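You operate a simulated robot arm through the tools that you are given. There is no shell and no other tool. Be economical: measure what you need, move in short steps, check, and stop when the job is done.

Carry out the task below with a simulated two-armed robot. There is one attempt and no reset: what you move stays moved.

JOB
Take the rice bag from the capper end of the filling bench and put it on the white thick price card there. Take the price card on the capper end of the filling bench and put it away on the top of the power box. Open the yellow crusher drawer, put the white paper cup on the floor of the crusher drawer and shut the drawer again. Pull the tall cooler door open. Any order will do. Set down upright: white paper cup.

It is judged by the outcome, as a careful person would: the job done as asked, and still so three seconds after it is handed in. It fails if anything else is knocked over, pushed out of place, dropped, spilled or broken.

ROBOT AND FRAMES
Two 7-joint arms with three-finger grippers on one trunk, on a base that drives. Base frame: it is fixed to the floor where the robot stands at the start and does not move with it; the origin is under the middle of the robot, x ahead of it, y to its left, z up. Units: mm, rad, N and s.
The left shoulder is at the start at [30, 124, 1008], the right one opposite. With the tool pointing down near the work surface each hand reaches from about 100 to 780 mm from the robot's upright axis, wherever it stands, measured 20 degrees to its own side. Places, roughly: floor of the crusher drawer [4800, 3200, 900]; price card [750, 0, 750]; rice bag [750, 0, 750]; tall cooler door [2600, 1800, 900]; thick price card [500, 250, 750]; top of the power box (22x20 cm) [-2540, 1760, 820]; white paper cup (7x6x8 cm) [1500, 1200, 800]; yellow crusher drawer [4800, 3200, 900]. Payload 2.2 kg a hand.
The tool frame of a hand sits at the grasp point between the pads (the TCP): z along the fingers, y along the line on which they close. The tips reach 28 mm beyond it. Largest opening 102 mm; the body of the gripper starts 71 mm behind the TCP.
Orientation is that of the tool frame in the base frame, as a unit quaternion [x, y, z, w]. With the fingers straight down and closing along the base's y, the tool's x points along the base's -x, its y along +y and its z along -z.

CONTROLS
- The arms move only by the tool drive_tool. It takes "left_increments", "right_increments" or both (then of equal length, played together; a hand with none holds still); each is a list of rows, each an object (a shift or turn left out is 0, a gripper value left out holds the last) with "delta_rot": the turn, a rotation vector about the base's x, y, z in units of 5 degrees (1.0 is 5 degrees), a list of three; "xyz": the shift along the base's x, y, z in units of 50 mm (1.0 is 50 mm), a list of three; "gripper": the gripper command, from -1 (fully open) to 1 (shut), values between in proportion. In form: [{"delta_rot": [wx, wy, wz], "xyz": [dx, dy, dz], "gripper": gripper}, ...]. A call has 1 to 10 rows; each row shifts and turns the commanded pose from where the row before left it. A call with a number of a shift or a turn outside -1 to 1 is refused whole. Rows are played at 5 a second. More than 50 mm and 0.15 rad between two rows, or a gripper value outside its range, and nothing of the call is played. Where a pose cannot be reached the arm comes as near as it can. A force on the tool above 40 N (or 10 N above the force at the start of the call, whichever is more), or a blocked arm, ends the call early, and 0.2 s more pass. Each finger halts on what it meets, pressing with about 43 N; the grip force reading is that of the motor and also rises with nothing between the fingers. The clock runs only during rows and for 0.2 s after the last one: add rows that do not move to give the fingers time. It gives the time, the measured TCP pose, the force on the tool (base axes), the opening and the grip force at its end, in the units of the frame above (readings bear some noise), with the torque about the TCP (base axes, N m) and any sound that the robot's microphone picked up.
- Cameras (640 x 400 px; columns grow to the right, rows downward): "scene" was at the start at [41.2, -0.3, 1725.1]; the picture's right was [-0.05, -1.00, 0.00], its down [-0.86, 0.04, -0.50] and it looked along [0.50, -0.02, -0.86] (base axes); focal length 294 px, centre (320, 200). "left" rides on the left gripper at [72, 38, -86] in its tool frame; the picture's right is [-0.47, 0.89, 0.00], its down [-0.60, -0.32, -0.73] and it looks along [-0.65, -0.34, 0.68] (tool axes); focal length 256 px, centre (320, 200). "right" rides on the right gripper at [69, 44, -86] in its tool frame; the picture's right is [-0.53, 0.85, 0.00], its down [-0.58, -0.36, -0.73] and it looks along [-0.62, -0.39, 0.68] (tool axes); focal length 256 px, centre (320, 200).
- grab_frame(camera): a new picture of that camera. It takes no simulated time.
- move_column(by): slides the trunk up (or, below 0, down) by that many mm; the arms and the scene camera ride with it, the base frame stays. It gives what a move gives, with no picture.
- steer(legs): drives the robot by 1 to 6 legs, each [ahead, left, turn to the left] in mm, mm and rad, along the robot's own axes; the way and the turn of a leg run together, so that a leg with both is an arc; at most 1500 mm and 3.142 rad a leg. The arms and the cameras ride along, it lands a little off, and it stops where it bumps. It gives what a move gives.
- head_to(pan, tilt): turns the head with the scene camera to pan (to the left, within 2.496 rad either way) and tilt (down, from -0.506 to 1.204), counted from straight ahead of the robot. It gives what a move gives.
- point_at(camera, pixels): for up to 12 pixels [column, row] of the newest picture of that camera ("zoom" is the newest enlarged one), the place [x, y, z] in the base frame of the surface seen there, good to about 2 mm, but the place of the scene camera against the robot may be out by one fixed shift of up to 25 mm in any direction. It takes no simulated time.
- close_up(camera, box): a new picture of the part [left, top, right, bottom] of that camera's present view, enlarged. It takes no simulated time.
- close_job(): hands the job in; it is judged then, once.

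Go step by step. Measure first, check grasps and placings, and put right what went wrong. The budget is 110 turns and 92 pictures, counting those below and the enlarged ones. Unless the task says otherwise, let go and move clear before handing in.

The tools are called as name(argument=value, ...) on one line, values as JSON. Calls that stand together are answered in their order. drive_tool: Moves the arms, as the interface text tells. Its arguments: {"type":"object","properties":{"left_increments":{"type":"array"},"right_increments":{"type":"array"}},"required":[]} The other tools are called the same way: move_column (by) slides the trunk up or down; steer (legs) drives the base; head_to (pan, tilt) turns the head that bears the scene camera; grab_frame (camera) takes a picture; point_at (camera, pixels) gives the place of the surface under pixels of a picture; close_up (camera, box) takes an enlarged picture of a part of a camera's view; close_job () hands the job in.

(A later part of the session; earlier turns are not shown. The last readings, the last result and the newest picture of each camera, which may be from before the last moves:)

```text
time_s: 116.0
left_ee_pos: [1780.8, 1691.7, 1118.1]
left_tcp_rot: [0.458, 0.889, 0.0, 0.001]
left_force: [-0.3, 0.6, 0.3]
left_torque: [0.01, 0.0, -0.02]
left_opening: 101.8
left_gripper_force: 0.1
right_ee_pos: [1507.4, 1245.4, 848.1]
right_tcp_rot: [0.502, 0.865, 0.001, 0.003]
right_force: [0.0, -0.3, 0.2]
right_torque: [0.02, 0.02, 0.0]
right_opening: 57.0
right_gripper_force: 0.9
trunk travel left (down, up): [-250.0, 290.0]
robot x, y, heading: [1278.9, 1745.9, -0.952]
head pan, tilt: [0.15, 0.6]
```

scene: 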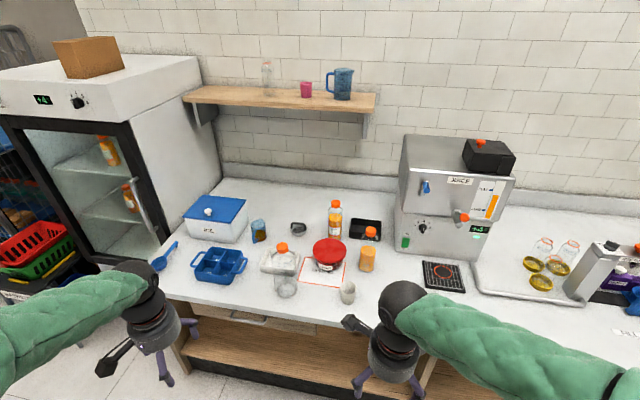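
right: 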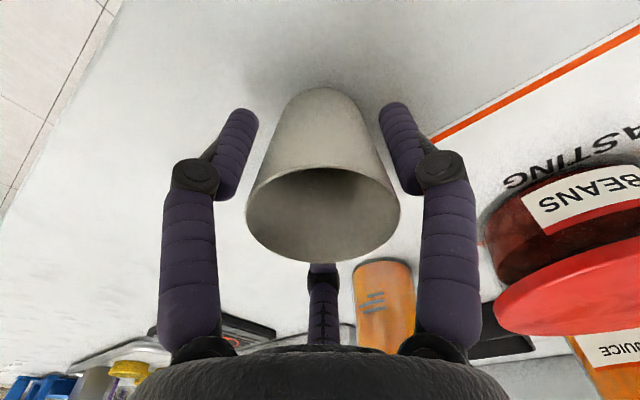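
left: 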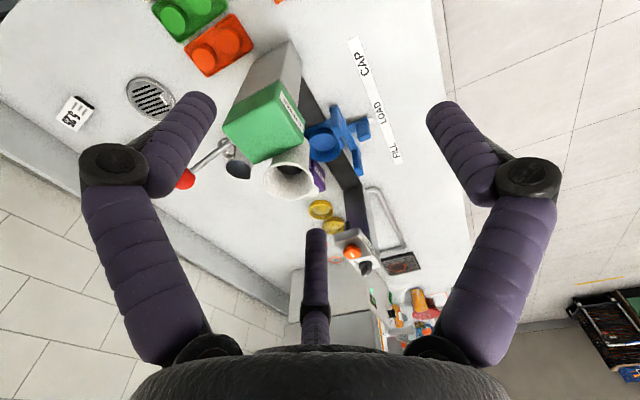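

Nearly touching (57 mm, 0.9 N). A little further.

drive_tool(right_increments=[{"gripper": -0.05}, {"gripper": 0.0}, {}, {}])

```text
time_s: 117.0
left_ee_pos: [1782.6, 1690.4, 1117.4]
left_tcp_rot: [0.458, 0.889, 0.0, 0.0]
left_force: [0.0, 0.0, -0.7]
left_torque: [0.0, -0.03, 0.01]
left_opening: 101.9
left_gripper_force: 0.1
right_ee_pos: [1507.3, 1244.9, 848.7]
right_tcp_rot: [0.502, 0.865, 0.001, 0.003]
right_force: [-0.3, -0.6, 0.6]
right_torque: [0.0, 0.0, 0.03]
right_opening: 53.6
right_gripper_force: 43.3
trunk travel left (down, up): [-250.0, 290.0]
robot x, y, heading: [1275.4, 1751.0, -0.949]
head pan, tilt: [0.15, 0.6]
```

Gripped at 53.6 mm. Lifting and checking.

drive_tool(right_increments=[{"xyz": [0, 0, 0.4]}, {"xyz": [0, 0, 0.8]}, {"xyz": [0, 0, 0.9]}, {"xyz": [0, 0, 0.9]}, {"xyz": [0, 0, 0.9]}, {"xyz": [-0.2, 0.8, 0.5]}, {"xyz": [-0.2, 0.8, 0.3]}, {}])

grab_frame(camera="right")

head_to(pan=0.75, tilt=0.45)

grab_frame(camera="scene")

```text
time_s: 118.8
left_ee_pos: [1782.3, 1691.3, 1118.9]
left_tcp_rot: [0.458, 0.889, 0.0, 0.0]
left_force: [0.7, -0.3, 0.0]
left_torque: [-0.01, -0.01, -0.02]
left_opening: 102.1
left_gripper_force: 0.0
right_ee_pos: [1488.9, 1324.4, 1084.3]
right_tcp_rot: [0.502, 0.865, 0.002, 0.002]
right_force: [0.4, 0.0, -1.0]
right_torque: [0.01, 0.04, 0.03]
right_opening: 53.6
right_gripper_force: 43.1
trunk travel left (down, up): [-250.0, 290.0]
robot x, y, heading: [1277.0, 1747.9, -0.952]
head pan, tilt: [0.15, 0.6]
```

```text
35 pictures are left
```

right: 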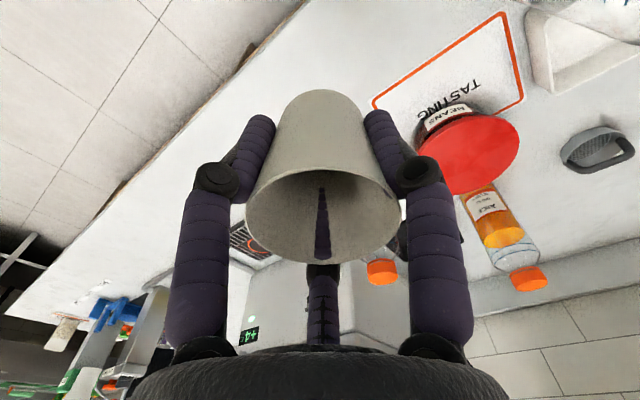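

```text
time_s: 119.8
left_ee_pos: [1781.0, 1691.6, 1118.1]
left_tcp_rot: [0.458, 0.889, 0.001, 0.001]
left_force: [0.5, -0.1, -0.3]
left_torque: [-0.03, 0.01, -0.03]
left_opening: 101.9
left_gripper_force: 0.0
right_ee_pos: [1488.9, 1325.5, 1085.9]
right_tcp_rot: [0.502, 0.865, 0.002, 0.002]
right_force: [0.2, 0.0, -0.5]
right_torque: [-0.01, 0.0, 0.0]
right_opening: 53.5
right_gripper_force: 43.3
trunk travel left (down, up): [-250.0, 290.0]
robot x, y, heading: [1279.8, 1747.0, -0.955]
head pan, tilt: [0.75, 0.45]
```

```text
34 pictures are left
```

scene: 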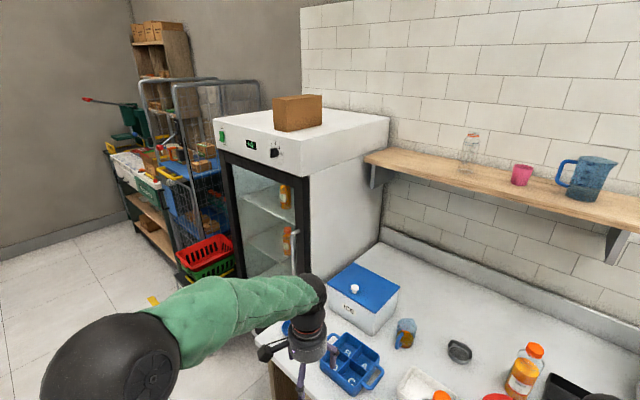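

The cup is held upright. The crusher should be near pixel (122,125), past the cooler; zooming there.

close_up(camera="scene", box=[70, 10, 250, 300])

point_at(camera="scene", pixels=[[110, 148], [145, 185], [145, 225], [160, 265], [200, 255], [205, 285], [150, 300], [175, 230], [120, 205], [180, 180]])

```text
1.38 times, centred on (160, 155) of scene
```

zoom: 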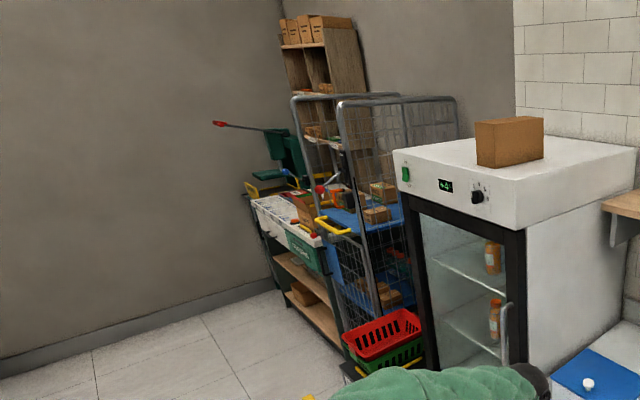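

```text
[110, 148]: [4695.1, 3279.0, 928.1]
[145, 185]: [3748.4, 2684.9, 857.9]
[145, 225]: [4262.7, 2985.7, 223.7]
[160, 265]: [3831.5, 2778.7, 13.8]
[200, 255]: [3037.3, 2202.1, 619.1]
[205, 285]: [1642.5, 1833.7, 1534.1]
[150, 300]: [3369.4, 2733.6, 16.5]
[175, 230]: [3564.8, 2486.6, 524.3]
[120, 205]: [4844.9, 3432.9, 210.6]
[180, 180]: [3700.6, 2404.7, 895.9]
```

The crusher with its yellow drawer is at about (4695,3279,915). I'll drive along the aisle to near it, staying back from the carts.

steer(legs=[[-120, 0, 0], [0, 1450, 0], [0, 1450, 0], [0, 250, 0]])

head_to(pan=0.5, tilt=0.5)

grab_frame(camera="scene")

```text
time_s: 136.1
left_ee_pos: [4291.0, 3606.9, 1117.6]
left_tcp_rot: [0.458, 0.889, -0.001, -0.001]
left_force: [0.1, 0.4, 0.2]
left_torque: [-0.03, 0.05, 0.03]
left_opening: 102.0
left_gripper_force: 0.1
right_ee_pos: [3998.6, 3240.5, 1085.6]
right_tcp_rot: [0.502, 0.865, 0.0, 0.003]
right_force: [0.0, -0.2, -0.1]
right_torque: [-0.01, 0.07, -0.01]
right_opening: 53.2
right_gripper_force: 42.9
trunk travel left (down, up): [-250.0, 290.0]
robot x, y, heading: [3782.4, 3660.5, -0.953]
head pan, tilt: [0.75, 0.45]
```

```text
time_s: 136.9
left_ee_pos: [4290.7, 3605.0, 1118.4]
left_tcp_rot: [0.458, 0.889, 0.0, 0.0]
left_force: [-0.4, -0.3, 0.9]
left_torque: [0.03, 0.0, 0.0]
left_opening: 102.0
left_gripper_force: 0.1
right_ee_pos: [3996.4, 3238.4, 1086.1]
right_tcp_rot: [0.502, 0.865, 0.002, 0.003]
right_force: [0.0, 0.2, 0.3]
right_torque: [-0.02, 0.0, 0.01]
right_opening: 53.5
right_gripper_force: 43.3
trunk travel left (down, up): [-250.0, 290.0]
robot x, y, heading: [3787.7, 3661.3, -0.951]
head pan, tilt: [0.499, 0.499]
```

```text
32 pictures are left
```

scene: 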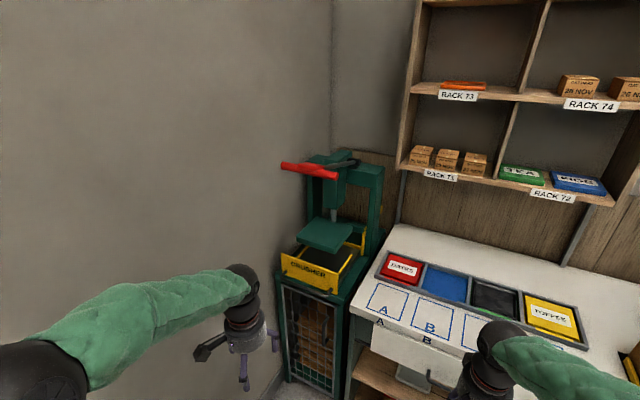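

The crusher with the yellow drawer is at (315,270). Zooming to see handle and state, and measuring.

close_up(camera="scene", box=[250, 130, 410, 400])

close_up(camera="scene", box=[265, 220, 385, 310])

point_at(camera="zoom", pixels=[[90, 190], [390, 310], [240, 230], [100, 250], [370, 360], [300, 175], [180, 160], [450, 165], [330, 95], [240, 300]])

```text
1.48 times, centred on (330, 265) of scene
```

zoom: 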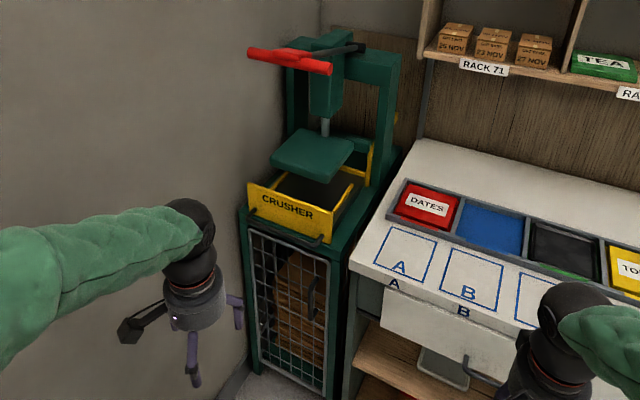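

```text
4.44 times, centred on (325, 265) of scene
```

zoom: 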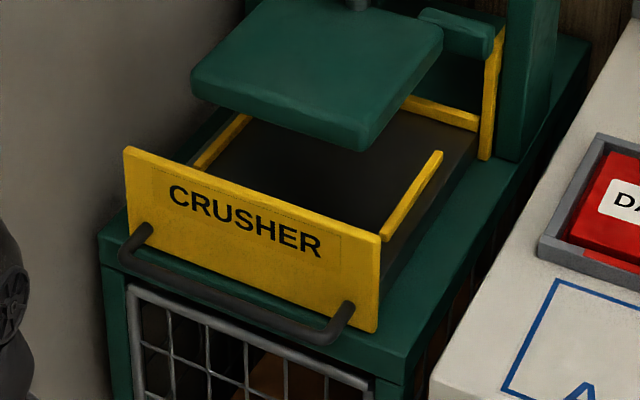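

```text
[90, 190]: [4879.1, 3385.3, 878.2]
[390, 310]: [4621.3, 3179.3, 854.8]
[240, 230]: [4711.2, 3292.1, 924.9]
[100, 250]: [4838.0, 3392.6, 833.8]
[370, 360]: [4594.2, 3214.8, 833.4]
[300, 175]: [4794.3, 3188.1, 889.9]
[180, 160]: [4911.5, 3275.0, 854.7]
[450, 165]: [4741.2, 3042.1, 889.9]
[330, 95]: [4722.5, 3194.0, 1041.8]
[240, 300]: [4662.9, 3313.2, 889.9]
```

The drawer (closed) has a bar handle at z≈877 and sits by the left wall. Measuring the wall, handle ends and the handle gap.

point_at(camera="zoom", pixels=[[145, 228], [135, 250], [345, 318], [240, 302], [240, 285], [130, 155], [375, 240], [370, 325], [60, 100], [410, 215], [435, 155], [210, 150]])

point_at(camera="scene", pixels=[[150, 150], [200, 320], [100, 370], [275, 200], [330, 240], [300, 170], [330, 170], [400, 300], [380, 250], [300, 380]])

```text
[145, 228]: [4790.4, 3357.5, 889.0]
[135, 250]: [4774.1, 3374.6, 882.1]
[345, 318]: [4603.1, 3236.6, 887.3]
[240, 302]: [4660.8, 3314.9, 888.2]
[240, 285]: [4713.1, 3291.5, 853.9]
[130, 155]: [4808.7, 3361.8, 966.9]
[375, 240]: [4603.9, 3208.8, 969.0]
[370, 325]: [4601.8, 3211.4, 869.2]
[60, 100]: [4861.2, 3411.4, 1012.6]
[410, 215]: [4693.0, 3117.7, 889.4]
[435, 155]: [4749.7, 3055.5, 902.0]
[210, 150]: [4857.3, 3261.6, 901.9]
```

```text
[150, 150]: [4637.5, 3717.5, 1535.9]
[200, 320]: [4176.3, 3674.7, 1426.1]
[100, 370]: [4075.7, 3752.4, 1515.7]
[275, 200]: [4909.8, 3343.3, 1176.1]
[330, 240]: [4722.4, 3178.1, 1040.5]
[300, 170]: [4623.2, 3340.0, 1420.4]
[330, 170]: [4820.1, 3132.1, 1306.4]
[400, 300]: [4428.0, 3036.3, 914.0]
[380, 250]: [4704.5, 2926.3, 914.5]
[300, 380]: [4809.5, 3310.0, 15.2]
```

Bar handle: centre n'≈5732, 45 mm in front of the panel, z≈875; wall about 200 mm left of it. A horizontal grasp (fingers forward, one below and two above the bar) fits. Driving so the handle is about 620 ahead and 290 left.

steer(legs=[[187, 216, 0.02]])

drive_tool(left_increments=[{"delta_rot": [-0.801, -0.599, 0]}, {"delta_rot": [-0.801, -0.599, 0]}, {"delta_rot": [-0.801, -0.599, 0]}, {"delta_rot": [-0.801, -0.599, 0]}, {"delta_rot": [-0.801, -0.599, 0]}, {"delta_rot": [-0.801, -0.599, 0]}, {"delta_rot": [-0.801, -0.599, 0]}, {"delta_rot": [-0.801, -0.599, 0]}, {"delta_rot": [-0.801, -0.599, 0]}, {}])

drive_tool(left_increments=[{"delta_rot": [-0.801, -0.599, 0]}, {"delta_rot": [-0.801, -0.599, 0]}, {"delta_rot": [-0.801, -0.599, 0]}, {"delta_rot": [-0.801, -0.599, 0]}, {"delta_rot": [-0.801, -0.599, 0]}, {"delta_rot": [-0.801, -0.599, 0]}, {"delta_rot": [-0.801, -0.599, 0]}, {"delta_rot": [-0.801, -0.599, 0]}, {"delta_rot": [-0.801, -0.599, 0]}, {}])

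```text
time_s: 138.8
left_ee_pos: [4571.0, 3591.9, 1118.5]
left_tcp_rot: [0.449, 0.894, -0.001, -0.001]
left_force: [0.7, 0.0, 0.5]
left_torque: [0.0, 0.05, 0.0]
left_opening: 101.9
left_gripper_force: 0.1
right_ee_pos: [4285.1, 3220.5, 1085.6]
right_tcp_rot: [0.494, 0.869, 0.001, 0.002]
right_force: [0.6, -0.3, -0.1]
right_torque: [-0.01, 0.06, 0.02]
right_opening: 53.4
right_gripper_force: 43.0
trunk travel left (down, up): [-250.0, 290.0]
robot x, y, heading: [4066.0, 3639.9, -0.931]
head pan, tilt: [0.499, 0.499]
```

```text
time_s: 141.1
left_ee_pos: [4570.2, 3593.1, 1120.0]
left_tcp_rot: [0.415, 0.825, -0.17, 0.343]
left_force: [0.0, -0.1, 0.2]
left_torque: [0.0, 0.01, -0.02]
left_opening: 101.8
left_gripper_force: 0.1
right_ee_pos: [4284.9, 3219.5, 1086.4]
right_tcp_rot: [0.494, 0.869, 0.001, 0.003]
right_force: [-0.5, 0.2, -0.9]
right_torque: [0.03, 0.02, -0.01]
right_opening: 53.5
right_gripper_force: 43.0
trunk travel left (down, up): [-250.0, 290.0]
robot x, y, heading: [4067.8, 3641.2, -0.933]
head pan, tilt: [0.499, 0.499]
```

```text
time_s: 142.2
left_ee_pos: [4543.7, 3532.4, 1127.9]
left_tcp_rot: [0.426, 0.703, -0.304, 0.482]
left_force: [0.2, -0.4, -0.5]
left_torque: [-0.02, 0.0, -0.01]
left_opening: 102.1
left_gripper_force: 0.1
right_ee_pos: [4285.2, 3219.7, 1084.9]
right_tcp_rot: [0.494, 0.869, 0.002, 0.002]
right_force: [-0.3, -0.2, 0.1]
right_torque: [-0.01, 0.0, 0.0]
right_opening: 53.3
right_gripper_force: 42.8
trunk travel left (down, up): [-250.0, 290.0]
robot x, y, heading: [4065.1, 3636.5, -0.931]
head pan, tilt: [0.499, 0.499]
stopped in row 5 (left hand): the arm was blocked; the commanded pose is now the measured one
```

The pitch stopped about 20° short of horizontal (arm limit in this folded pose). That's usable; I'll move toward the pre-grasp point and straighten the yaw while descending.

drive_tool(left_increments=[{"xyz": [0.17, -0.3, -0.5], "delta_rot": [0, 0, 0.2]}, {"xyz": [0.17, -0.3, -0.5], "delta_rot": [0, 0, 0.2]}, {"xyz": [0.17, -0.3, -0.5], "delta_rot": [0, 0, 0.2]}, {"xyz": [0.17, -0.3, -0.5], "delta_rot": [0, 0, 0.2]}, {"xyz": [0.17, -0.3, -0.5], "delta_rot": [0, 0, 0.2]}, {"xyz": [0.17, -0.3, -0.5], "delta_rot": [0, 0, 0.2]}, {"xyz": [0.17, -0.3, -0.5], "delta_rot": [0, 0, 0.2]}, {"xyz": [0.17, -0.3, -0.5], "delta_rot": [0, 0, 0.2]}, {"xyz": [0.17, -0.3, -0.5], "delta_rot": [0, 0, 0.2]}, {"xyz": [0.17, -0.3, -0.5], "delta_rot": [0, 0, 0.2]}])

grab_frame(camera="scene")

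```text
time_s: 144.4
left_ee_pos: [4690.5, 3415.3, 917.9]
left_tcp_rot: [0.364, 0.738, -0.266, 0.502]
left_force: [0.4, -0.1, -0.3]
left_torque: [0.01, 0.03, -0.04]
left_opening: 101.6
left_gripper_force: 0.1
left hand out of reach, approached as far as the arm can: row 6, 7, 8, 9, 10
right_ee_pos: [4286.0, 3218.2, 1085.6]
right_tcp_rot: [0.494, 0.869, 0.002, 0.002]
right_force: [0.6, -1.3, -0.1]
right_torque: [-0.01, 0.01, -0.01]
right_opening: 53.3
right_gripper_force: 42.9
trunk travel left (down, up): [-250.0, 290.0]
robot x, y, heading: [4064.5, 3634.6, -0.934]
head pan, tilt: [0.499, 0.499]
```

```text
29 pictures are left
```

scene: 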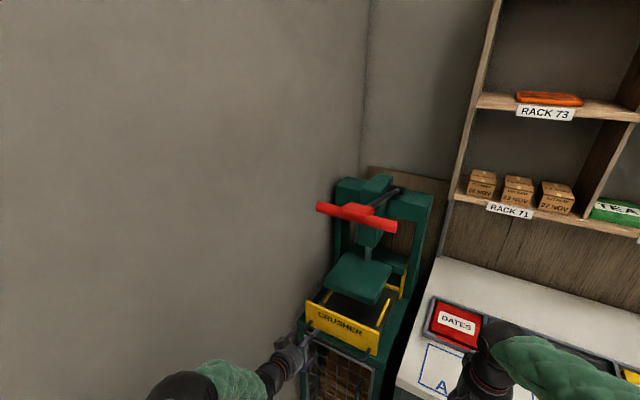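

The arm can't hold this shallow pitch at the handle. A 45° approach also fits (upper fingers over the bar into the 37 mm gap), so I'll pitch back down 25° in place.

drive_tool(left_increments=[{"delta_rot": [0.801, 0.599, 0]}, {"delta_rot": [0.801, 0.599, 0]}, {"delta_rot": [0.801, 0.599, 0]}, {"delta_rot": [0.801, 0.599, 0]}, {"delta_rot": [0.801, 0.599, 0]}, {}, {}])

grab_frame(camera="left")

```text
time_s: 146.0
left_ee_pos: [4689.7, 3417.1, 918.5]
left_tcp_rot: [0.408, 0.831, -0.174, 0.336]
left_force: [-0.6, -0.4, -0.1]
left_torque: [0.02, -0.02, 0.0]
left_opening: 101.8
left_gripper_force: 0.0
right_ee_pos: [4285.2, 3218.3, 1086.0]
right_tcp_rot: [0.494, 0.869, 0.003, 0.002]
right_force: [0.4, 0.4, -0.1]
right_torque: [0.03, 0.01, 0.01]
right_opening: 53.5
right_gripper_force: 42.6
trunk travel left (down, up): [-250.0, 290.0]
robot x, y, heading: [4065.1, 3641.7, -0.932]
head pan, tilt: [0.499, 0.499]
```

```text
28 pictures are left
```

left: 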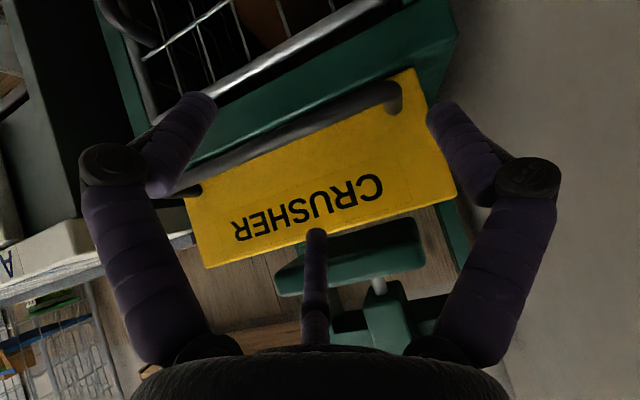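

At 45° pitch, the pose is reached exactly. The wrist view shows the bar from (195,188) to (395,92); measuring it.

point_at(camera="left", pixels=[[300, 127], [340, 112], [250, 147], [300, 137], [380, 95], [395, 105], [200, 170], [330, 150], [300, 245], [410, 75], [190, 200]])

close_up(camera="left", box=[160, 50, 480, 250])

```text
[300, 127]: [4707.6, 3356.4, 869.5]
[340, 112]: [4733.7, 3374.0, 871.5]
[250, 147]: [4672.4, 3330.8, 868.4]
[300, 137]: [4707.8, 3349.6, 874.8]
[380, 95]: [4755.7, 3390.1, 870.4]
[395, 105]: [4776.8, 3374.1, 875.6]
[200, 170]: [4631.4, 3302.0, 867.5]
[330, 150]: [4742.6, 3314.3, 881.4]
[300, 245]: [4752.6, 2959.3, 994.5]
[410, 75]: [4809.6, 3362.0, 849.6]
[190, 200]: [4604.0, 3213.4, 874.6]
```

```text
2.00 times, centred on (320, 150) of left
```

zoom: 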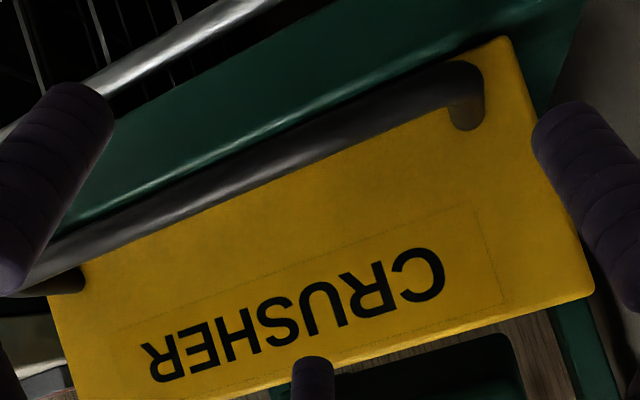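

Bar centre: e≈-12, z≈868, with a 43 mm gap to the panel. I'll roll 30° about the tool axis (two fingers above, one below), preset opening 70, and go to a pre-grasp 70 mm short.

drive_tool(left_increments=[{"xyz": [-0.127, -0.18, 0.017], "delta_rot": [0.416, -0.563, -0.714], "gripper": -0.37}, {"xyz": [-0.127, -0.18, 0.017], "delta_rot": [0.416, -0.563, -0.714]}, {"xyz": [-0.127, -0.18, 0.017], "delta_rot": [0.416, -0.563, -0.714]}, {"xyz": [-0.127, -0.18, 0.017], "delta_rot": [0.416, -0.563, -0.714]}, {"xyz": [-0.127, -0.18, 0.017], "delta_rot": [0.416, -0.563, -0.714]}, {"xyz": [-0.127, -0.18, 0.017], "delta_rot": [0.416, -0.563, -0.714]}, {}])

grab_frame(camera="left")

```text
time_s: 147.6
left_ee_pos: [4651.1, 3362.6, 924.5]
left_tcp_rot: [0.612, 0.696, -0.085, 0.365]
left_force: [0.4, 0.2, -0.1]
left_torque: [0.03, -0.04, -0.02]
left_opening: 69.8
left_gripper_force: 0.1
right_ee_pos: [4284.9, 3220.0, 1086.7]
right_tcp_rot: [0.495, 0.869, 0.002, 0.002]
right_force: [0.3, -0.9, 0.5]
right_torque: [0.0, 0.0, 0.0]
right_opening: 53.4
right_gripper_force: 42.7
trunk travel left (down, up): [-250.0, 290.0]
robot x, y, heading: [4062.5, 3636.3, -0.932]
head pan, tilt: [0.499, 0.499]
```

```text
26 pictures are left
```

left: 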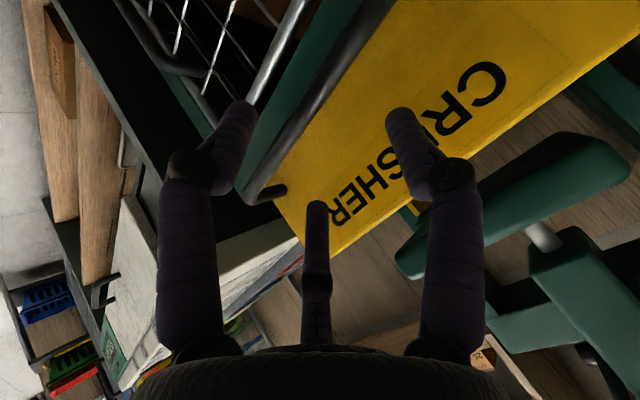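

The bar passes between the lower finger (235,110) and the two upper ones. Confirming geometry with points before advancing.

point_at(camera="left", pixels=[[300, 120], [320, 90], [350, 50], [275, 170], [240, 112], [400, 118], [317, 208], [340, 140]])

```text
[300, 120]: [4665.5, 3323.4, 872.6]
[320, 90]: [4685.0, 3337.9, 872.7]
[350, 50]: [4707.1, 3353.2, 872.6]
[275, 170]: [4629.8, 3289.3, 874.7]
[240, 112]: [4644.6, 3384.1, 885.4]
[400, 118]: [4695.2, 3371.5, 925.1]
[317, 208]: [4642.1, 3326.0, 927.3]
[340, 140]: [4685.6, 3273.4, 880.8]
```

Geometry matches: bar at tool x≈+9, 70 mm ahead, between the fingers. Advancing 62 mm along the tool axis, then closing.

drive_tool(left_increments=[{"xyz": [0.167, -0.236, -0.295]}, {"xyz": [0.167, -0.236, -0.295]}, {"xyz": [0.167, -0.236, -0.295]}, {}])

drive_tool(left_increments=[{"gripper": 0.0}, {"gripper": 0.3}, {"gripper": 0.6}, {"gripper": 1}, {}, {}])

grab_frame(camera="left")

```text
time_s: 148.6
left_ee_pos: [4679.3, 3328.6, 882.2]
left_tcp_rot: [0.611, 0.696, -0.082, 0.367]
left_force: [-0.3, 0.3, -0.2]
left_torque: [-0.01, 0.01, -0.02]
left_opening: 70.1
left_gripper_force: 0.1
left hand out of reach, approached as far as the arm can: row 1
right_ee_pos: [4283.3, 3219.5, 1086.1]
right_tcp_rot: [0.494, 0.869, 0.001, 0.003]
right_force: [0.2, -0.6, 0.0]
right_torque: [-0.05, 0.01, -0.01]
right_opening: 53.3
right_gripper_force: 42.5
trunk travel left (down, up): [-250.0, 290.0]
robot x, y, heading: [4062.9, 3639.1, -0.93]
head pan, tilt: [0.499, 0.499]
```

```text
time_s: 150.0
left_ee_pos: [4677.0, 3330.3, 878.4]
left_tcp_rot: [0.612, 0.698, -0.082, 0.364]
left_force: [-7.5, 14.3, -15.1]
left_torque: [0.6, -0.41, -0.23]
left_opening: 22.2
left_gripper_force: 44.4
right_ee_pos: [4283.7, 3220.2, 1085.6]
right_tcp_rot: [0.494, 0.87, 0.002, 0.003]
right_force: [-0.6, 0.2, -0.6]
right_torque: [0.0, 0.04, -0.03]
right_opening: 53.2
right_gripper_force: 43.1
trunk travel left (down, up): [-250.0, 290.0]
robot x, y, heading: [4060.1, 3638.8, -0.927]
head pan, tilt: [0.499, 0.499]
```

```text
25 pictures are left
```

left: 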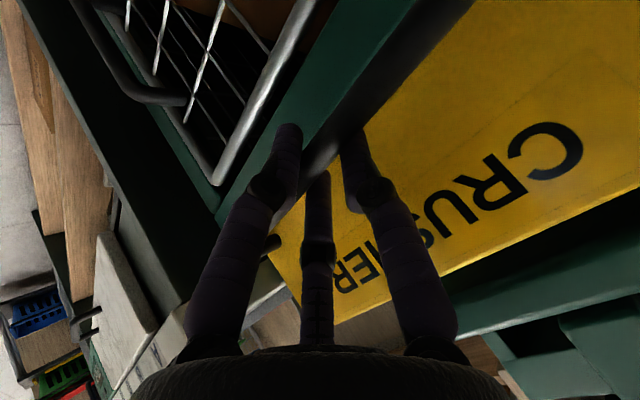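

The bar is gripped (22 mm, 44 N). Pulling the drawer out along (-0.578,0.816).

drive_tool(left_increments=[{"xyz": [-0.116, 0.163, 0.0]}, {"xyz": [-0.23, 0.326, 0]}, {"xyz": [-0.29, 0.408, 0]}, {"xyz": [-0.29, 0.408, 0]}, {"xyz": [-0.29, 0.408, 0]}, {"xyz": [-0.29, 0.408, 0]}, {}])

head_to(pan=0.5, tilt=0.85)

grab_frame(camera="scene")

```text
time_s: 150.6
left_ee_pos: [4663.3, 3348.9, 878.7]
left_tcp_rot: [0.617, 0.696, -0.088, 0.357]
left_force: [-2.4, -0.1, -5.8]
left_torque: [0.92, -1.19, 0.23]
left_opening: 22.2
left_gripper_force: 45.1
left hand out of reach, approached as far as the arm can: row 2, 3
right_ee_pos: [4282.5, 3220.2, 1087.1]
right_tcp_rot: [0.495, 0.869, 0.002, 0.003]
right_force: [0.8, 0.6, 0.2]
right_torque: [-0.05, -0.02, 0.0]
right_opening: 53.3
right_gripper_force: 43.1
trunk travel left (down, up): [-250.0, 290.0]
robot x, y, heading: [4064.1, 3638.1, -0.925]
head pan, tilt: [0.499, 0.499]
stopped in row 3 (left hand): the force on the tool passed its limit at 42 N (the readings are from after the stop); the commanded pose is now the measured one
```

```text
time_s: 151.4
left_ee_pos: [4663.3, 3348.3, 881.2]
left_tcp_rot: [0.616, 0.697, -0.088, 0.357]
left_force: [-1.1, 0.2, -8.6]
left_torque: [0.38, -0.41, -0.78]
left_opening: 21.9
left_gripper_force: 44.7
right_ee_pos: [4284.5, 3216.9, 1085.3]
right_tcp_rot: [0.495, 0.869, 0.002, 0.002]
right_force: [-0.2, -0.7, 0.2]
right_torque: [0.03, 0.0, -0.02]
right_opening: 53.0
right_gripper_force: 43.0
trunk travel left (down, up): [-250.0, 290.0]
robot x, y, heading: [4063.4, 3635.6, -0.932]
head pan, tilt: [0.499, 0.85]
```

```text
24 pictures are left
```

scene: 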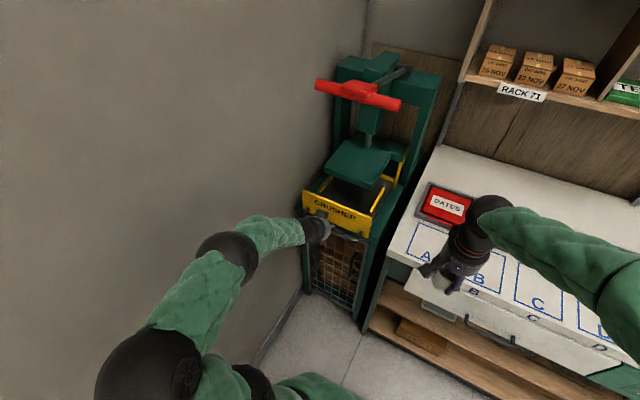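

The drawer came out ~23 mm before the arm's reach limit. I'll pull by driving the base straight back instead.

steer(legs=[[-100, 3, 0]])

grab_frame(camera="scene")

```text
time_s: 152.6
left_ee_pos: [4605.4, 3429.2, 880.5]
left_tcp_rot: [0.617, 0.696, -0.089, 0.357]
left_force: [-11.7, -8.1, -13.2]
left_torque: [0.26, -0.35, -0.75]
left_opening: 22.3
left_gripper_force: 45.1
right_ee_pos: [4226.4, 3299.1, 1086.5]
right_tcp_rot: [0.494, 0.869, 0.001, 0.002]
right_force: [-0.1, 1.1, 0.1]
right_torque: [-0.03, 0.0, 0.01]
right_opening: 53.0
right_gripper_force: 43.2
trunk travel left (down, up): [-250.0, 290.0]
robot x, y, heading: [4006.2, 3715.8, -0.934]
head pan, tilt: [0.499, 0.85]
```

```text
23 pictures are left
```

scene: 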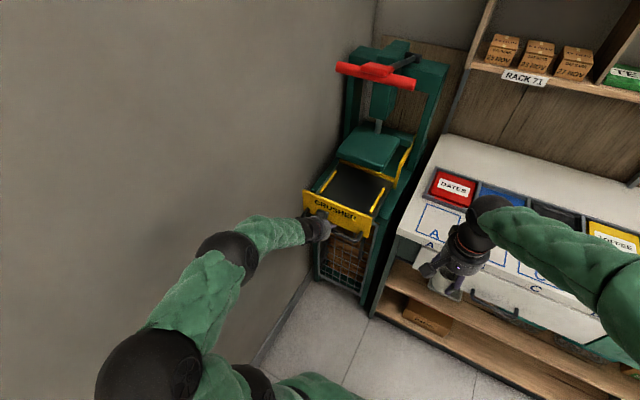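

The drawer is ~123 mm out and following. Pulling another 80 mm.

steer(legs=[[-80, 2, 0]])

close_up(camera="scene", box=[290, 90, 480, 270])

point_at(camera="zoom", pixels=[[250, 235], [300, 200], [220, 200], [180, 230], [290, 275], [330, 240], [270, 180], [270, 150], [200, 150], [330, 160]])

```text
time_s: 153.6
left_ee_pos: [4559.4, 3494.1, 879.8]
left_tcp_rot: [0.617, 0.696, -0.09, 0.357]
left_force: [-7.5, -4.4, 1.2]
left_torque: [0.32, -0.57, -0.87]
left_opening: 22.0
left_gripper_force: 44.7
right_ee_pos: [4181.0, 3365.3, 1086.7]
right_tcp_rot: [0.495, 0.869, 0.001, 0.003]
right_force: [-0.2, 0.0, -1.3]
right_torque: [-0.05, -0.05, 0.0]
right_opening: 53.4
right_gripper_force: 43.3
trunk travel left (down, up): [-250.0, 290.0]
robot x, y, heading: [3961.5, 3782.8, -0.934]
head pan, tilt: [0.499, 0.85]
```

```text
2.22 times, centred on (385, 180) of scene
```

zoom: 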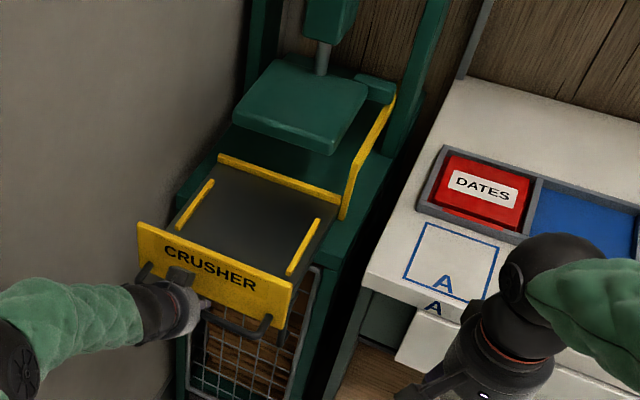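

```text
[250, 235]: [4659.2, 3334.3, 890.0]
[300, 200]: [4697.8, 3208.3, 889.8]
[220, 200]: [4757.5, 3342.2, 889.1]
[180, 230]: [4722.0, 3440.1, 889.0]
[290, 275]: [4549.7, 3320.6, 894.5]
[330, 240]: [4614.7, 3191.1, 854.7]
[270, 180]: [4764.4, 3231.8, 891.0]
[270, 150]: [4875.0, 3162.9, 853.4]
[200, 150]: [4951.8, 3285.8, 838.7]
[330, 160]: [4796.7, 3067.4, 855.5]
```

The drawer is open ~203 mm; its floor reads z≈877 (corrected). I'll release the handle, back the left hand off along its axis, and lift it away.

drive_tool(left_increments=[{"gripper": 0.2}, {"gripper": -0.37}, {}, {}, {"xyz": [-0.2, 0.28, 0.35]}, {"xyz": [-0.2, 0.28, 0.35]}, {"xyz": [-0.2, 0.28, 0.35]}, {"xyz": [-0.2, 0.28, 0.35]}, {"xyz": [0, 0, 0.6]}])

grab_frame(camera="scene")

```text
time_s: 155.6
left_ee_pos: [4520.9, 3550.8, 977.8]
left_tcp_rot: [0.618, 0.696, -0.09, 0.355]
left_force: [0.1, -0.4, -0.3]
left_torque: [0.0, -0.03, 0.0]
left_opening: 69.9
left_gripper_force: 0.1
right_ee_pos: [4180.9, 3364.4, 1086.5]
right_tcp_rot: [0.495, 0.869, 0.001, 0.002]
right_force: [0.4, -0.9, -0.4]
right_torque: [0.01, -0.01, 0.0]
right_opening: 53.2
right_gripper_force: 43.2
trunk travel left (down, up): [-250.0, 290.0]
robot x, y, heading: [3961.5, 3783.3, -0.937]
head pan, tilt: [0.499, 0.85]
```

```text
21 pictures are left
```

scene: 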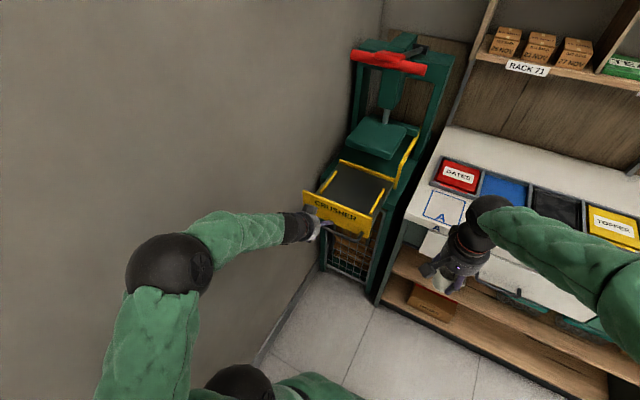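

The handle is released cleanly. Retracting the left hand back and up while pitching it down, before moving the robot closer.

drive_tool(left_increments=[{"xyz": [-0.26, 0.36, 0.25], "delta_rot": [0.816, 0.578, 0]}, {"xyz": [-0.26, 0.36, 0.25], "delta_rot": [0.816, 0.578, 0]}, {"xyz": [-0.26, 0.36, 0.25], "delta_rot": [0.816, 0.578, 0]}, {"xyz": [-0.26, 0.36, 0.25], "delta_rot": [0.816, 0.578, 0]}, {"xyz": [-0.26, 0.36, 0.25], "delta_rot": [0.816, 0.578, 0]}, {"xyz": [-0.26, 0.36, 0.25], "delta_rot": [0.816, 0.578, 0]}, {"xyz": [-0.26, 0.36, 0.25], "delta_rot": [0.816, 0.578, 0]}, {"xyz": [-0.26, 0.36, 0.25], "delta_rot": [0.816, 0.578, 0]}, {"xyz": [-0.26, 0.36, 0.25], "delta_rot": [0.816, 0.578, 0]}, {}])

steer(legs=[[180, 80, -0.02]])

```text
time_s: 157.8
left_ee_pos: [4394.7, 3651.1, 968.6]
left_tcp_rot: [0.659, 0.749, -0.02, 0.067]
left_force: [0.1, -0.8, -1.0]
left_torque: [0.01, 0.01, 0.0]
left_opening: 70.0
left_gripper_force: 0.0
left hand out of reach, approached as far as the arm can: row 3, 4, 5, 6, 7, 8, 9
right_ee_pos: [4181.9, 3363.2, 1085.7]
right_tcp_rot: [0.495, 0.869, 0.002, 0.003]
right_force: [0.7, -0.6, -0.2]
right_torque: [-0.01, 0.03, 0.01]
right_opening: 53.2
right_gripper_force: 42.9
trunk travel left (down, up): [-250.0, 290.0]
robot x, y, heading: [3963.5, 3782.2, -0.934]
head pan, tilt: [0.499, 0.85]
```

```text
time_s: 159.4
left_ee_pos: [4559.5, 3550.0, 968.0]
left_tcp_rot: [0.665, 0.744, -0.019, 0.067]
left_force: [0.9, -0.1, 0.3]
left_torque: [0.02, 0.03, 0.0]
left_opening: 70.0
left_gripper_force: 0.0
right_ee_pos: [4342.1, 3265.4, 1085.4]
right_tcp_rot: [0.5, 0.866, 0.002, 0.002]
right_force: [0.1, 0.5, -0.1]
right_torque: [0.02, 0.04, -0.02]
right_opening: 52.9
right_gripper_force: 43.2
trunk travel left (down, up): [-250.0, 290.0]
robot x, y, heading: [4132.6, 3690.1, -0.946]
head pan, tilt: [0.499, 0.85]
```

Left hand is clear of the handle but close; moving it further back, then checking positions.

drive_tool(left_increments=[{"xyz": [-0.29, 0.41, 0.2], "delta_rot": [0.4, 0.3, 0]}, {"xyz": [-0.29, 0.41, 0.2], "delta_rot": [0.4, 0.3, 0]}, {"xyz": [-0.29, 0.41, 0.2], "delta_rot": [0.4, 0.3, 0]}, {"xyz": [-0.29, 0.41, 0.2]}, {}])

head_to(pan=0.4, tilt=0.9)

grab_frame(camera="scene")

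point_at(camera="scene", pixels=[[300, 150], [320, 170], [330, 150], [280, 140], [340, 190], [310, 120], [350, 160], [290, 180]])

```text
time_s: 160.6
left_ee_pos: [4477.0, 3620.4, 966.0]
left_tcp_rot: [0.666, 0.746, -0.005, 0.004]
left_force: [0.3, -0.1, 0.5]
left_torque: [0.01, 0.02, -0.01]
left_opening: 69.7
left_gripper_force: 0.0
left hand out of reach, approached as far as the arm can: row 1, 2, 3, 4
right_ee_pos: [4343.1, 3263.8, 1086.5]
right_tcp_rot: [0.5, 0.866, 0.002, 0.002]
right_force: [0.7, -0.6, 0.0]
right_torque: [-0.02, 0.01, -0.01]
right_opening: 53.0
right_gripper_force: 43.1
trunk travel left (down, up): [-250.0, 290.0]
robot x, y, heading: [4126.5, 3684.1, -0.95]
head pan, tilt: [0.499, 0.85]
```

```text
time_s: 161.2
left_ee_pos: [4476.0, 3621.4, 967.3]
left_tcp_rot: [0.666, 0.746, -0.005, 0.004]
left_force: [0.1, -0.1, 0.2]
left_torque: [0.02, 0.01, 0.04]
left_opening: 70.0
left_gripper_force: 0.1
right_ee_pos: [4341.8, 3264.8, 1086.0]
right_tcp_rot: [0.501, 0.866, 0.001, 0.003]
right_force: [0.0, 0.1, 0.4]
right_torque: [-0.01, 0.02, -0.02]
right_opening: 53.2
right_gripper_force: 43.2
trunk travel left (down, up): [-250.0, 290.0]
robot x, y, heading: [4128.2, 3688.3, -0.948]
head pan, tilt: [0.4, 0.901]
```

```text
20 pictures are left
```

scene: 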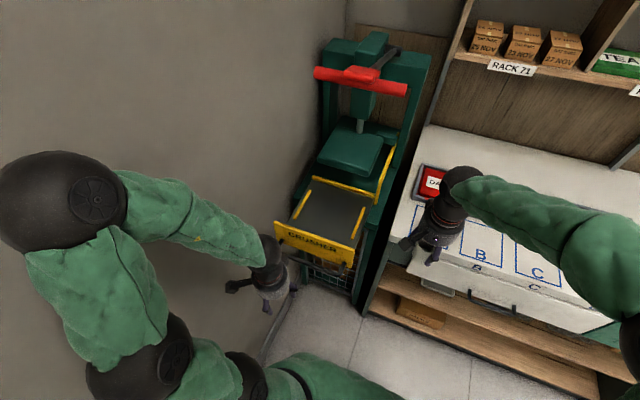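

```text
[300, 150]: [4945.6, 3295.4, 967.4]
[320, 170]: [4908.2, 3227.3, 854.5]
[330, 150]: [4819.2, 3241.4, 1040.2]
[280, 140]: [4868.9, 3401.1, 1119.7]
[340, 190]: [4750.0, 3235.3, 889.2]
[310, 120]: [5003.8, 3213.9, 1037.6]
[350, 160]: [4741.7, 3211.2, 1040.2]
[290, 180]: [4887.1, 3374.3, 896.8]
```

Drawer floor and left hand are well placed. Carrying the cup over the drawer (target n≈5735, e≈-60) at the current height.

drive_tool(right_increments=[{"xyz": [0.866, 0.286, 0]}, {"xyz": [0.866, 0.286, 0]}, {"xyz": [0.866, 0.286, 0]}, {"xyz": [0.866, 0.286, 0]}, {"xyz": [0.866, 0.286, 0]}, {"xyz": [0.866, 0.286, 0]}, {"xyz": [0.866, 0.286, 0]}, {}])

grab_frame(camera="right")

grab_frame(camera="scene")

```text
time_s: 163.1
left_ee_pos: [4474.4, 3620.7, 966.4]
left_tcp_rot: [0.666, 0.746, -0.005, 0.004]
left_force: [-0.8, -0.2, 0.6]
left_torque: [0.01, -0.01, -0.03]
left_opening: 70.0
left_gripper_force: 0.0
right_ee_pos: [4644.7, 3363.4, 1085.2]
right_tcp_rot: [0.502, 0.865, 0.002, 0.003]
right_force: [0.1, -0.9, -0.6]
right_torque: [-0.04, -0.01, -0.02]
right_opening: 53.0
right_gripper_force: 43.2
trunk travel left (down, up): [-250.0, 290.0]
robot x, y, heading: [4131.0, 3687.9, -0.947]
head pan, tilt: [0.4, 0.901]
```

```text
19 pictures are left
```

right: 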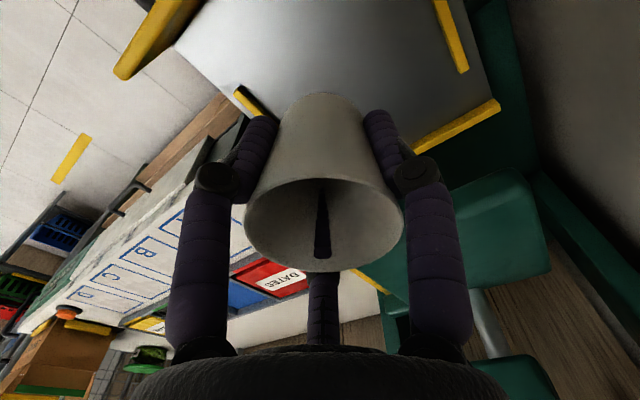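

```text
18 pictures are left
```

scene: 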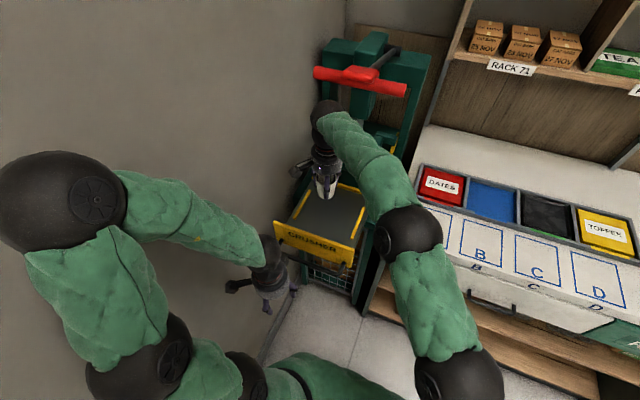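

The cup is over the drawer. Reading floor and edges from the wrist camera.

point_at(camera="right", pixels=[[330, 50], [400, 80], [250, 50], [445, 40], [455, 60], [420, 142], [495, 105], [250, 100], [150, 50], [180, 10], [350, 10]])

```text
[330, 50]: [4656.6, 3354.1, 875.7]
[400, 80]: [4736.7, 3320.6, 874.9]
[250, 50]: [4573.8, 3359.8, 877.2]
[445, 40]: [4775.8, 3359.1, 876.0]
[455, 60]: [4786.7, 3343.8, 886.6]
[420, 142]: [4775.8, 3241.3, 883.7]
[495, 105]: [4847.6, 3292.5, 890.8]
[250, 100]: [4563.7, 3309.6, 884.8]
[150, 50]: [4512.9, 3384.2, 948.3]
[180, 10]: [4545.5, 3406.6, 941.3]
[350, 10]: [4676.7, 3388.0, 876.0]
```

Floor z≈876; drawer interior spans e −152…113 and n 5637…5838, so the cup is well inside. Shifting 20 mm inward and lowering to just above the floor.

drive_tool(right_increments=[{"xyz": [0.23, -0.33, 0]}, {"xyz": [0, 0, -0.8]}, {"xyz": [0, 0, -0.8]}, {"xyz": [0, 0, -0.8]}, {"xyz": [0, 0, -0.6]}, {"xyz": [0, 0, -0.1]}, {}])

drive_tool(right_increments=[{"xyz": [0, 0, -0.04]}, {"xyz": [0, 0, -0.03]}, {}])

```text
time_s: 164.7
left_ee_pos: [4475.8, 3621.0, 967.1]
left_tcp_rot: [0.666, 0.746, -0.004, 0.004]
left_force: [0.2, -0.8, 0.5]
left_torque: [0.01, 0.02, 0.03]
left_opening: 69.6
left_gripper_force: 0.1
right_ee_pos: [4657.1, 3348.9, 931.3]
right_tcp_rot: [0.501, 0.866, 0.001, 0.003]
right_force: [0.1, 0.3, 0.5]
right_torque: [-0.02, -0.01, 0.0]
right_opening: 52.9
right_gripper_force: 43.5
trunk travel left (down, up): [-250.0, 290.0]
robot x, y, heading: [4128.1, 3687.0, -0.953]
head pan, tilt: [0.4, 0.901]
```

```text
time_s: 165.4
left_ee_pos: [4475.3, 3620.2, 966.6]
left_tcp_rot: [0.666, 0.746, -0.005, 0.004]
left_force: [0.8, 0.7, 0.3]
left_torque: [0.0, 0.05, -0.05]
left_opening: 70.0
left_gripper_force: 0.0
right_ee_pos: [4656.2, 3347.8, 927.2]
right_tcp_rot: [0.5, 0.866, 0.001, 0.004]
right_force: [-0.5, 0.0, 0.6]
right_torque: [-0.01, -0.01, -0.02]
right_opening: 52.8
right_gripper_force: 43.2
trunk travel left (down, up): [-250.0, 290.0]
robot x, y, heading: [4128.9, 3690.1, -0.953]
head pan, tilt: [0.4, 0.901]
```

No contact yet at 927.2; nudging down further.

drive_tool(right_increments=[{"xyz": [0, 0, -0.03]}, {"xyz": [0, 0, -0.03]}, {}])

```text
time_s: 166.2
left_ee_pos: [4475.2, 3620.8, 966.4]
left_tcp_rot: [0.666, 0.746, -0.004, 0.004]
left_force: [-0.5, -0.7, -0.4]
left_torque: [0.02, 0.04, -0.01]
left_opening: 70.3
left_gripper_force: 0.0
right_ee_pos: [4657.6, 3348.6, 925.1]
right_tcp_rot: [0.5, 0.866, 0.002, 0.003]
right_force: [-0.8, 1.5, 0.3]
right_torque: [0.03, -0.01, -0.01]
right_opening: 52.9
right_gripper_force: 42.4
trunk travel left (down, up): [-250.0, 290.0]
robot x, y, heading: [4129.1, 3684.6, -0.95]
head pan, tilt: [0.4, 0.901]
```

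drive_tool(right_increments=[{"xyz": [0, 0, -0.03]}, {}])

```text
time_s: 166.8
left_ee_pos: [4476.4, 3619.9, 966.7]
left_tcp_rot: [0.666, 0.746, -0.005, 0.004]
left_force: [0.5, -0.5, 0.6]
left_torque: [0.01, 0.0, 0.01]
left_opening: 69.8
left_gripper_force: 0.2
right_ee_pos: [4657.5, 3347.9, 921.9]
right_tcp_rot: [0.501, 0.866, 0.002, 0.003]
right_force: [-1.1, 0.2, 0.1]
right_torque: [0.04, 0.03, 0.0]
right_opening: 52.8
right_gripper_force: 43.3
trunk travel left (down, up): [-250.0, 290.0]
robot x, y, heading: [4130.6, 3686.2, -0.953]
head pan, tilt: [0.4, 0.901]
```

Still no contact at 921.9; continuing in 2 mm steps.

drive_tool(right_increments=[{"xyz": [0, 0, -0.04]}, {}])

grab_frame(camera="right")

```text
time_s: 167.4
left_ee_pos: [4475.4, 3621.2, 966.9]
left_tcp_rot: [0.666, 0.746, -0.005, 0.004]
left_force: [0.6, 0.0, 0.5]
left_torque: [0.02, 0.0, 0.0]
left_opening: 70.1
left_gripper_force: 0.1
right_ee_pos: [4657.0, 3347.0, 921.1]
right_tcp_rot: [0.501, 0.866, 0.002, 0.003]
right_force: [-1.2, -0.2, -0.6]
right_torque: [-0.04, 0.03, 0.0]
right_opening: 53.0
right_gripper_force: 42.8
trunk travel left (down, up): [-250.0, 290.0]
robot x, y, heading: [4126.4, 3685.9, -0.945]
head pan, tilt: [0.4, 0.901]
```

```text
17 pictures are left
```

right: 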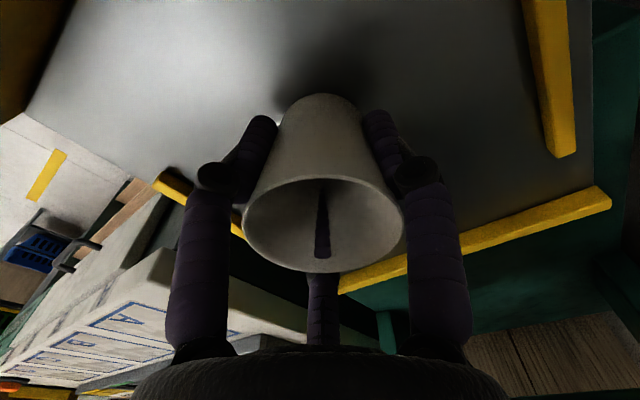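

The base looks nearly on the floor; checking heights of the floor and of the cup base and rim.

point_at(camera="right", pixels=[[320, 60], [270, 70], [380, 60], [320, 98], [320, 105], [300, 105], [320, 178], [280, 185], [420, 100]])

```text
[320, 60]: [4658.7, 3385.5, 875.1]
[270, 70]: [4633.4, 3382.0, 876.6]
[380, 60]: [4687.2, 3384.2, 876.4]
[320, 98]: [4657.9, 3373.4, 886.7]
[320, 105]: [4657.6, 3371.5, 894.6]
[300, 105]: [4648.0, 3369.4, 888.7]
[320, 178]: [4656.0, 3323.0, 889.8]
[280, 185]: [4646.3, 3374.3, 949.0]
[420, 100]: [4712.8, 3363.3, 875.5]
```

Rim 949 implies the base within ~1–2 mm of the floor. Nudging down until force.

drive_tool(right_increments=[{"xyz": [0, 0, -0.04]}, {"xyz": [0, 0, -0.02]}, {}])

```text
time_s: 168.2
left_ee_pos: [4476.1, 3620.3, 966.6]
left_tcp_rot: [0.666, 0.746, -0.005, 0.005]
left_force: [-0.6, 0.6, 0.4]
left_torque: [0.0, 0.03, 0.0]
left_opening: 70.1
left_gripper_force: 0.0
right_ee_pos: [4657.9, 3348.3, 919.3]
right_tcp_rot: [0.501, 0.865, 0.002, 0.004]
right_force: [-0.9, -1.2, 8.5]
right_torque: [0.03, 0.15, 0.0]
right_opening: 53.1
right_gripper_force: 42.9
trunk travel left (down, up): [-250.0, 290.0]
robot x, y, heading: [4127.5, 3687.5, -0.953]
head pan, tilt: [0.4, 0.901]
```

Contact (8.5 N). Relaxing 1 mm up, opening, and rising straight.

drive_tool(right_increments=[{"xyz": [0, 0, 0.02]}, {"gripper": -0.25}, {"gripper": -0.5}, {"gripper": -0.75}, {}, {"xyz": [0, 0, 0.4]}, {"xyz": [0, 0, 0.8]}, {"xyz": [0, 0, 0.9]}, {"xyz": [0, 0, 0.9]}, {}])

grab_frame(camera="right")

```text
time_s: 170.4
left_ee_pos: [4476.7, 3621.3, 966.8]
left_tcp_rot: [0.666, 0.746, -0.005, 0.004]
left_force: [-0.2, -0.8, 0.0]
left_torque: [0.01, -0.01, 0.0]
left_opening: 69.6
left_gripper_force: 0.1
right_ee_pos: [4657.6, 3348.8, 1068.5]
right_tcp_rot: [0.5, 0.866, 0.002, 0.002]
right_force: [0.5, -0.4, 1.0]
right_torque: [-0.01, 0.0, -0.01]
right_opening: 89.3
right_gripper_force: 0.0
trunk travel left (down, up): [-250.0, 290.0]
robot x, y, heading: [4127.1, 3688.6, -0.951]
head pan, tilt: [0.4, 0.901]
```

```text
16 pictures are left
```

right: 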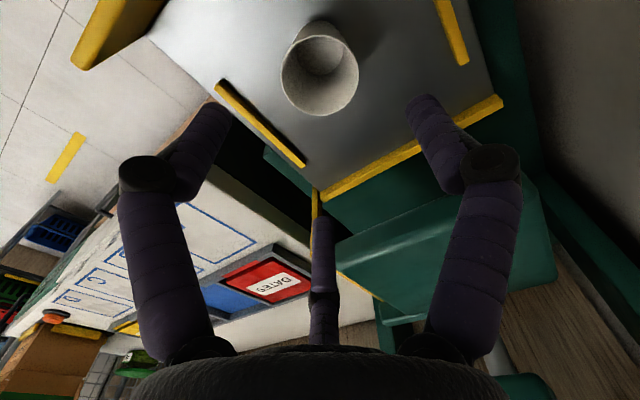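

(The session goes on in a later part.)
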